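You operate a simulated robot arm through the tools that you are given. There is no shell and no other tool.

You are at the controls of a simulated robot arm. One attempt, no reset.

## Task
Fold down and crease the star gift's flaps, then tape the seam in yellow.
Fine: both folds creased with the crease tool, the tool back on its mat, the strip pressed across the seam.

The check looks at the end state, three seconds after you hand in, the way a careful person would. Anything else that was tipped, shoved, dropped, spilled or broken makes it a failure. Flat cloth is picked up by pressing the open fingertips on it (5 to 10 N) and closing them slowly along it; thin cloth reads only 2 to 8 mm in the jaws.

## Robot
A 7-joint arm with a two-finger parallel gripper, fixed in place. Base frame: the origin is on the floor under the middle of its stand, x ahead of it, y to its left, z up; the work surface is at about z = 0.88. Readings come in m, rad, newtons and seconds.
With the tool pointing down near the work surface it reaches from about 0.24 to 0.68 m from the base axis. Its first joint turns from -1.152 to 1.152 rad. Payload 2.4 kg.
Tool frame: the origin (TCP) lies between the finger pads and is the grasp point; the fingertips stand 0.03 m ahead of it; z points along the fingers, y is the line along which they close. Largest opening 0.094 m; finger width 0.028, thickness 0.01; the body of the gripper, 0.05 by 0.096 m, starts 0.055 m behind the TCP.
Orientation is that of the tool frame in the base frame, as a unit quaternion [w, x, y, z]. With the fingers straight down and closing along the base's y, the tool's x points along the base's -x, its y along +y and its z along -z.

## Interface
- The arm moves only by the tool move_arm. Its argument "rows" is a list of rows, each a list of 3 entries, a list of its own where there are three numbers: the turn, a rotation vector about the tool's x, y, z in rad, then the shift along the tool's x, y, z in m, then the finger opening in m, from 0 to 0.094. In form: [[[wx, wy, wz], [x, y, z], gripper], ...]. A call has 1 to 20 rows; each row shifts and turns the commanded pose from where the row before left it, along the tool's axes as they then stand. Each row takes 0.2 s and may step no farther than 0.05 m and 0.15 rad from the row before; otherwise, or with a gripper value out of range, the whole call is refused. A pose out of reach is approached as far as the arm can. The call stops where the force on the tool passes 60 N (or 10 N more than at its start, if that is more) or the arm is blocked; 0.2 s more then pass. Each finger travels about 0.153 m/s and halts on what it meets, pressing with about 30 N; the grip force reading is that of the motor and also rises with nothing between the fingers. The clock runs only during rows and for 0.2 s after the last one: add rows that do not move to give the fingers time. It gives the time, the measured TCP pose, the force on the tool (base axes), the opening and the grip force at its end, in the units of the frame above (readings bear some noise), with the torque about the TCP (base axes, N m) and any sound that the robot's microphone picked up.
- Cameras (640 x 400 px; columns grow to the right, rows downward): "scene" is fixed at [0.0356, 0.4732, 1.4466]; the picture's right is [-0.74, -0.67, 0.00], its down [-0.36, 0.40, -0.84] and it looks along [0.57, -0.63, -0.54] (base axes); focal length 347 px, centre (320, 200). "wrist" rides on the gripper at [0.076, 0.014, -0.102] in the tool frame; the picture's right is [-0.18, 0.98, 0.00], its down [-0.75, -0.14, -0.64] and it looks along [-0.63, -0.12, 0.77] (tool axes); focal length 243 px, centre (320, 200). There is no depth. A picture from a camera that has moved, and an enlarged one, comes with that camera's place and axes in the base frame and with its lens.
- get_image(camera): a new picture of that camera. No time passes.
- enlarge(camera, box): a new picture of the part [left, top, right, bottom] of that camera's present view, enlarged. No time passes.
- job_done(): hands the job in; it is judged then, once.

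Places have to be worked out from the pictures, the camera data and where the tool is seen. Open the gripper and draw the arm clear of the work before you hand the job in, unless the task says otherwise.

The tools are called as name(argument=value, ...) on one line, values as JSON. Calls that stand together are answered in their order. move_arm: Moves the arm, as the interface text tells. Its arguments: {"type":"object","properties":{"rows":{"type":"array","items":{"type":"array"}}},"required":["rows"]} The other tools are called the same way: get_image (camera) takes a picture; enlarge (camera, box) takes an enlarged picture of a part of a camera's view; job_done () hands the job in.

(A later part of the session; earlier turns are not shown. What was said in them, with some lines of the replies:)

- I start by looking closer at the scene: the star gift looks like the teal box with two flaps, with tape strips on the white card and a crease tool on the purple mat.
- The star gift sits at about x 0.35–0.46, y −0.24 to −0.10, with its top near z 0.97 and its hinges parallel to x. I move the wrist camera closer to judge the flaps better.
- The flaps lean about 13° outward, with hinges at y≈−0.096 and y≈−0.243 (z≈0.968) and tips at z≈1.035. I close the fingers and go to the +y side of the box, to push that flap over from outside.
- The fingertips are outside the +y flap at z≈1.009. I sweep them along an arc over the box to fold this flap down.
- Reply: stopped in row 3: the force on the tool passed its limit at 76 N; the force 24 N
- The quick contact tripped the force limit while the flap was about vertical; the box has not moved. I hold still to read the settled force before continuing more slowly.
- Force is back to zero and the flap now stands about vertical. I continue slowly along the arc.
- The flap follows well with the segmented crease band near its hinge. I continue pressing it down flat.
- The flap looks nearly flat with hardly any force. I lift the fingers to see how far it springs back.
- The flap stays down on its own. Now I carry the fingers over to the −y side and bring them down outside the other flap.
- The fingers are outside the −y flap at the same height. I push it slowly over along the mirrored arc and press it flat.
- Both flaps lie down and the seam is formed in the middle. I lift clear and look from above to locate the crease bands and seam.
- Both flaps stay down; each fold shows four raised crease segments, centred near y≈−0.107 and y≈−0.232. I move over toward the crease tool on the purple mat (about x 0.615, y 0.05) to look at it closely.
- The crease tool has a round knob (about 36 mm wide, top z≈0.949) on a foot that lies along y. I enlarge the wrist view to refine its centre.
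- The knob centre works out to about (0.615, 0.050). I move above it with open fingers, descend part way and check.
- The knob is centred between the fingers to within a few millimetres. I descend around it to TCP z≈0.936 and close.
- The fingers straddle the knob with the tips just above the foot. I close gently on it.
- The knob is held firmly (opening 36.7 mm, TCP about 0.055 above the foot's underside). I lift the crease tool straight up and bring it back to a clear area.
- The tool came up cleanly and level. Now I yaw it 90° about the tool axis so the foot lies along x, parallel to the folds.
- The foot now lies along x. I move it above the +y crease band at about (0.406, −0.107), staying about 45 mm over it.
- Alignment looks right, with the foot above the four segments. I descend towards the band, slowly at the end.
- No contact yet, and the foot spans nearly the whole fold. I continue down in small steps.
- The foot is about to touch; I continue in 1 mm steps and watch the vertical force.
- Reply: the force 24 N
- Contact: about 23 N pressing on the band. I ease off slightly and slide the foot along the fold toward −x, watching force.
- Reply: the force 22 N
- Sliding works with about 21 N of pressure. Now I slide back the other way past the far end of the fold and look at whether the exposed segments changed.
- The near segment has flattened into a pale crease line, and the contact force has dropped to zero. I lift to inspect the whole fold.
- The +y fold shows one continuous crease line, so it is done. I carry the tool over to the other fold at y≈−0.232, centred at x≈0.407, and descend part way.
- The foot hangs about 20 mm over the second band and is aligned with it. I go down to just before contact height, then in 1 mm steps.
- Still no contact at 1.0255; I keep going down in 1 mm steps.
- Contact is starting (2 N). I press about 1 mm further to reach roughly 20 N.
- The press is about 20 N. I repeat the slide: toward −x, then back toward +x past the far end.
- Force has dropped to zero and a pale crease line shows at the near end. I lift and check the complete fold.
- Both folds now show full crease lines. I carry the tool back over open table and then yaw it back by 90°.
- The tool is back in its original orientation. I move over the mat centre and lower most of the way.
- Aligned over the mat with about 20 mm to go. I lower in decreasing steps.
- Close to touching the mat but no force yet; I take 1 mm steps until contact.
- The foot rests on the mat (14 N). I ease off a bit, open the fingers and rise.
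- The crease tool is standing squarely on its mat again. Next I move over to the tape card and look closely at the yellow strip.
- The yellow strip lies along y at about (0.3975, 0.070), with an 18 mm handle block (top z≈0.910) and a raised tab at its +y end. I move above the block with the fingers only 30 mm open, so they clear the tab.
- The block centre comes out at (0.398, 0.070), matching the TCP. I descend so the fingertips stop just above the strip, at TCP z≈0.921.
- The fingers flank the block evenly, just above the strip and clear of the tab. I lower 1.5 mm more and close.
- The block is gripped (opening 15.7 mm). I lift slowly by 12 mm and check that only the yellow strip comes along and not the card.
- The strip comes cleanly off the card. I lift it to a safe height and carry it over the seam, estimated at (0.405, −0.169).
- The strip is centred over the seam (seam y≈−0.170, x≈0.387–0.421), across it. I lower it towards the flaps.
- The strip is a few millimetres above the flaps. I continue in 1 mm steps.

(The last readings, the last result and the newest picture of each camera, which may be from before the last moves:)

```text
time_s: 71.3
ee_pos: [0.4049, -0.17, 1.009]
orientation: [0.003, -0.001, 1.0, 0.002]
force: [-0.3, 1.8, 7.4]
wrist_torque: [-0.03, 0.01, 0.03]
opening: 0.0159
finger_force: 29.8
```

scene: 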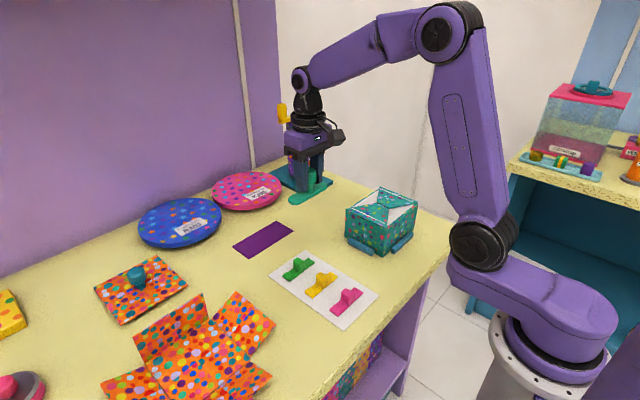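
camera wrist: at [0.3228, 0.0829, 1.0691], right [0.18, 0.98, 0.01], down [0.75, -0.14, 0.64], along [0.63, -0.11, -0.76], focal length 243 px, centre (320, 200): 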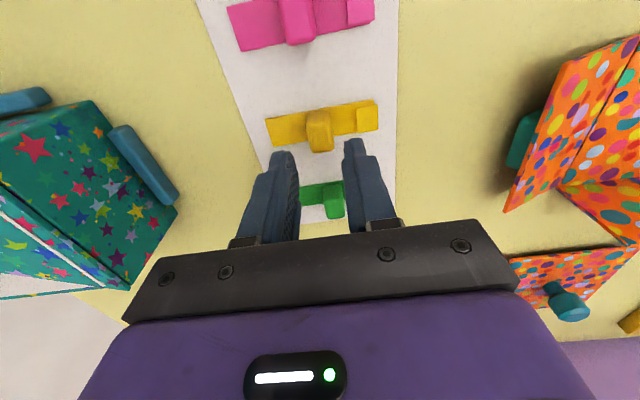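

Contact at 7 N. I press a bit harder, hold for about a second and check.

move_arm(rows=[[[0, 0, 0], [0, 0, 0.0005], 0.005], [[0, 0, 0], [0, 0, 0.0005], 0.005], [[0, 0, 0], [0, 0, 0], 0.005], [[0, 0, 0], [0, 0, 0], 0.005], [[0, 0, 0], [0, 0, 0], 0.005]])

enlarge(camera="scene", box=[340, 160, 420, 230])

enlarge(camera="wrist", box=[200, 30, 440, 230])

```text
time_s: 72.5
ee_pos: [0.4051, -0.1695, 1.0092]
orientation: [0.004, -0.001, 1.0, 0.002]
force: [0.1, 0.1, 25.9]
wrist_torque: [-0.01, -0.02, -0.09]
opening: 0.0157
finger_force: 30.4
```

```text
5.71 times, centred on (380, 195) of scene
camera zoom: at [0.0353, 0.4733, 1.4466], right [-0.74, -0.67, 0.0], down [-0.36, 0.4, -0.84], along [0.57, -0.63, -0.54], focal length 1981 px, centre (-23, 229)
```

zoom: 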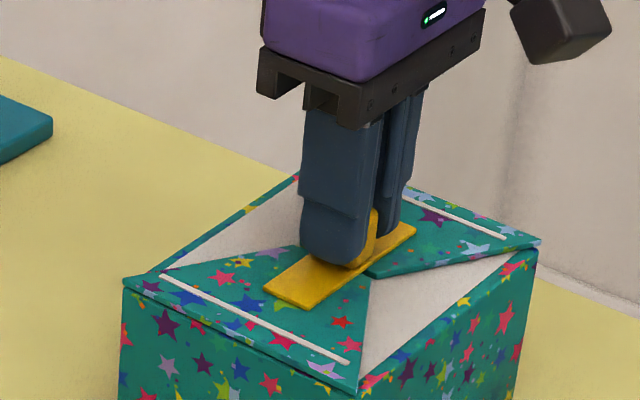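

```text
2.00 times, centred on (320, 130) of wrist
camera zoom: at [0.3278, -0.156, 1.111], right [0.18, 0.98, 0.01], down [0.75, -0.14, 0.65], along [0.64, -0.11, -0.76], focal length 485 px, centre (320, 340)
```

zoom: 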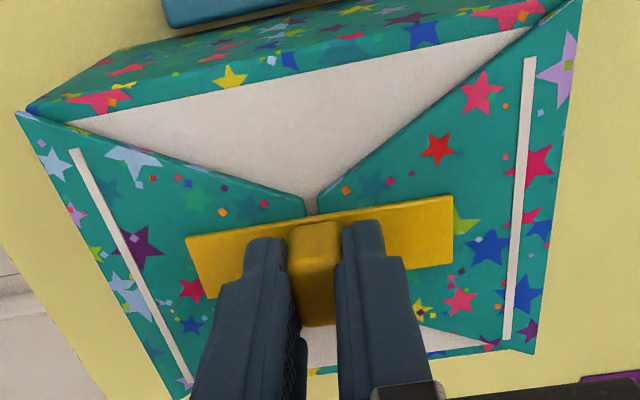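

The raised tab is gone and the strip lies flat, so it has stuck across the seam. I ease off the pressure, open the fingers gently and rise straight up.

move_arm(rows=[[[0, 0, 0], [0, 0, -0.0008], 0.005], [[0, 0, 0], [0, 0, 0], 0.016], [[0, 0, 0], [0, 0, 0], 0.022], [[0, 0, 0], [0, 0, 0], 0.03], [[0, 0, 0], [0, 0, 0], 0.03], [[0, 0, 0], [0, 0, 0], 0.03], [[0, 0, 0], [0, 0, -0.01], 0.03], [[0, 0, 0], [0, 0, -0.03], 0.03], [[0, 0, 0], [0, 0, -0.04], 0.03], [[0, 0, 0], [0, 0, 0], 0.03]])

enlarge(camera="scene", box=[330, 150, 430, 250])

get_image(camera="wrist")

```text
time_s: 74.7
ee_pos: [0.4037, -0.1702, 1.0905]
orientation: [0.002, -0.001, 1.0, 0.002]
force: [0.3, -0.2, -0.4]
wrist_torque: [0.01, 0.02, 0.0]
opening: 0.0301
finger_force: 0.1
```

```text
4.00 times, centred on (380, 200) of scene
camera zoom: at [0.0356, 0.4732, 1.4466], right [-0.74, -0.67, 0.0], down [-0.36, 0.4, -0.84], along [0.57, -0.63, -0.54], focal length 1387 px, centre (80, 200)
```

zoom: 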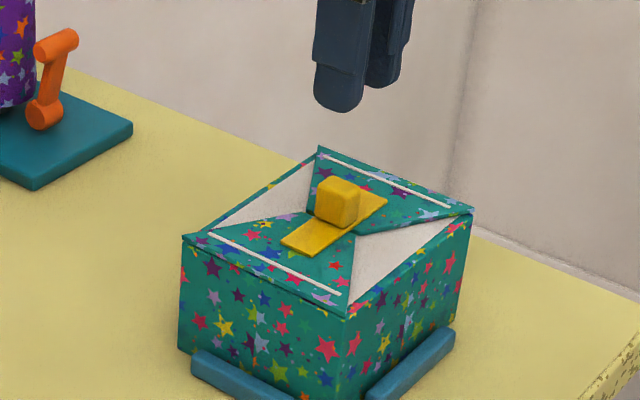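

```text
taken
camera wrist: at [0.3271, -0.1565, 1.1924], right [0.18, 0.98, 0.01], down [0.75, -0.14, 0.64], along [0.63, -0.11, -0.76], focal length 243 px, centre (320, 200)
```

wrist: 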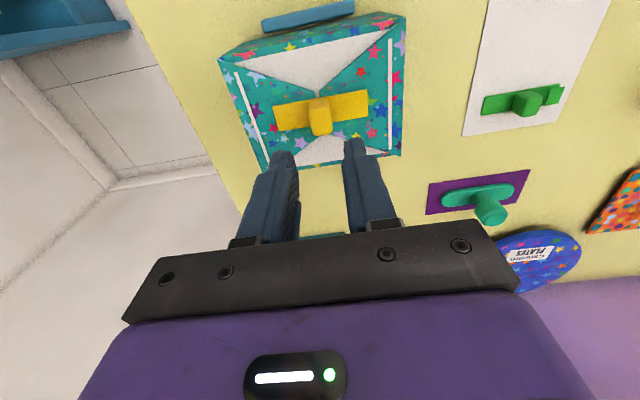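

The strip sits flat across the seam and stayed on release. I zoom in to make sure it is seated and then check the whole scene.

enlarge(camera="scene", box=[355, 175, 405, 225])

enlarge(camera="wrist", box=[210, 0, 430, 180])

get_image(camera="scene")

```text
8.00 times, centred on (380, 200) of scene
camera zoom: at [0.0356, 0.4732, 1.4466], right [-0.74, -0.67, 0.0], down [-0.36, 0.4, -0.84], along [0.57, -0.63, -0.54], focal length 2773 px, centre (-160, 200)
```

zoom: 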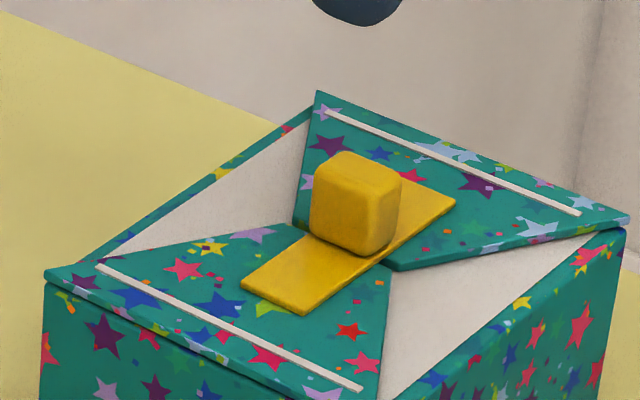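

```text
2.22 times, centred on (320, 90) of wrist
camera zoom: at [0.3271, -0.1565, 1.1924], right [0.18, 0.98, 0.01], down [0.75, -0.14, 0.64], along [0.63, -0.11, -0.76], focal length 539 px, centre (320, 444)
```

zoom: 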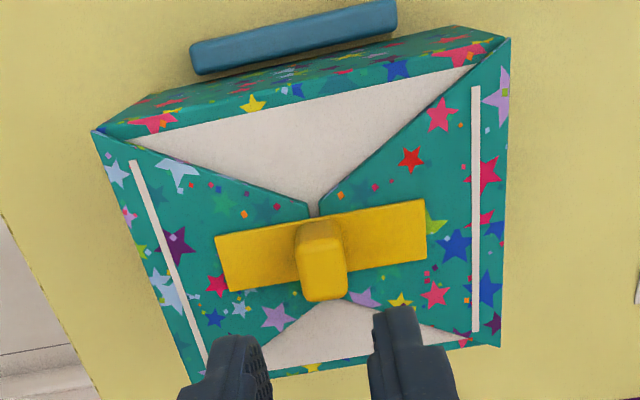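

```text
taken
```

scene: 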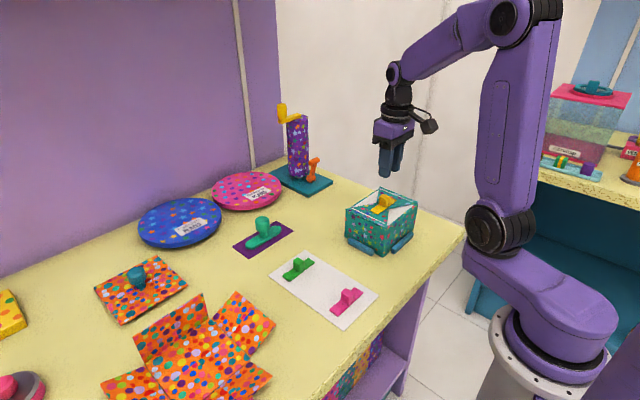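

Everything looks right: both creases are full, the yellow strip is flat across the seam, the tool is on its mat and nothing else has moved. I open the gripper, draw the arm up and clear, then take a last look.

move_arm(rows=[[[0, 0, 0], [0, 0, -0.04], 0.03], [[0, 0, 0], [0, 0, -0.04], 0.094], [[0, 0, 0], [0.02, 0.02, -0.03], 0.094], [[0, 0, 0], [0.03, 0.02, -0.02], 0.094], [[0, 0, 0], [0.03, 0.02, 0], 0.094], [[0, 0, 0], [0, 0, 0], 0.094], [[0, 0, 0], [0, 0, 0], 0.094]])

get_image(camera="scene")

enlarge(camera="scene", box=[330, 150, 430, 250])

```text
time_s: 76.3
ee_pos: [0.3246, -0.1102, 1.2195]
orientation: [0.001, -0.002, 1.0, 0.002]
force: [-0.3, 0.2, 0.4]
wrist_torque: [0.02, 0.0, 0.02]
opening: 0.0939
finger_force: 0.0
```

```text
taken
```

scene: 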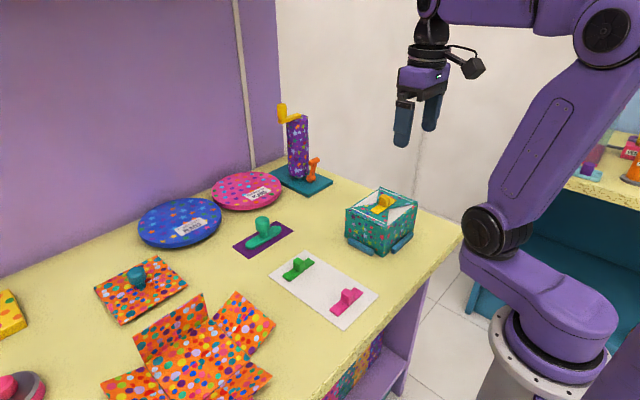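

```text
4.00 times, centred on (380, 200) of scene
camera zoom: at [0.0356, 0.4732, 1.4466], right [-0.74, -0.67, 0.0], down [-0.36, 0.4, -0.84], along [0.57, -0.63, -0.54], focal length 1387 px, centre (80, 200)
```

zoom: 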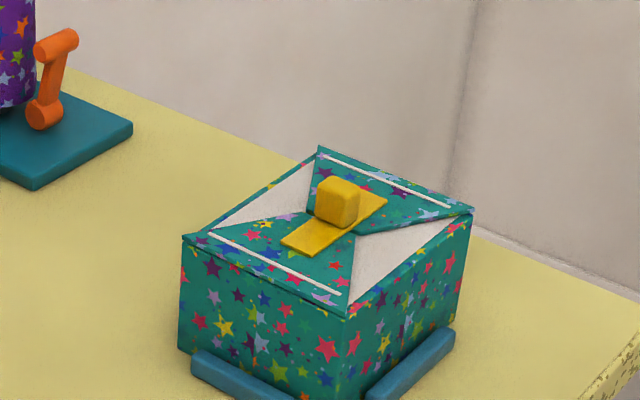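

The arm is clear with the gripper open. Both flaps are down and creased, the yellow tape holds across the seam and the crease tool is on its mat, so I hand in the job.

job_done()

```text
The job is handed in.
```

I folded down both flaps on the star gift, creased them, and taped the seam in yellow. The job is handed in, but I don't have the check's result.

- **Folds:** each fold was pressed with the crease tool at about 20 N, and each now shows one unbroken crease line.
- **Crease tool:** it is back on its purple mat in its original position.
- **Tape:** the yellow strip lies flat across the middle of the seam. I pressed it to about 26 N, and it stayed in place when I let go.
- **Force spike:** my first push on the flap nearer the tape card was too fast and hit the force limit at 76 N. The gift did not move, and I slowed down from there.

In the last picture, nothing else on the table had been tipped or moved. The arm is clear with the gripper open.
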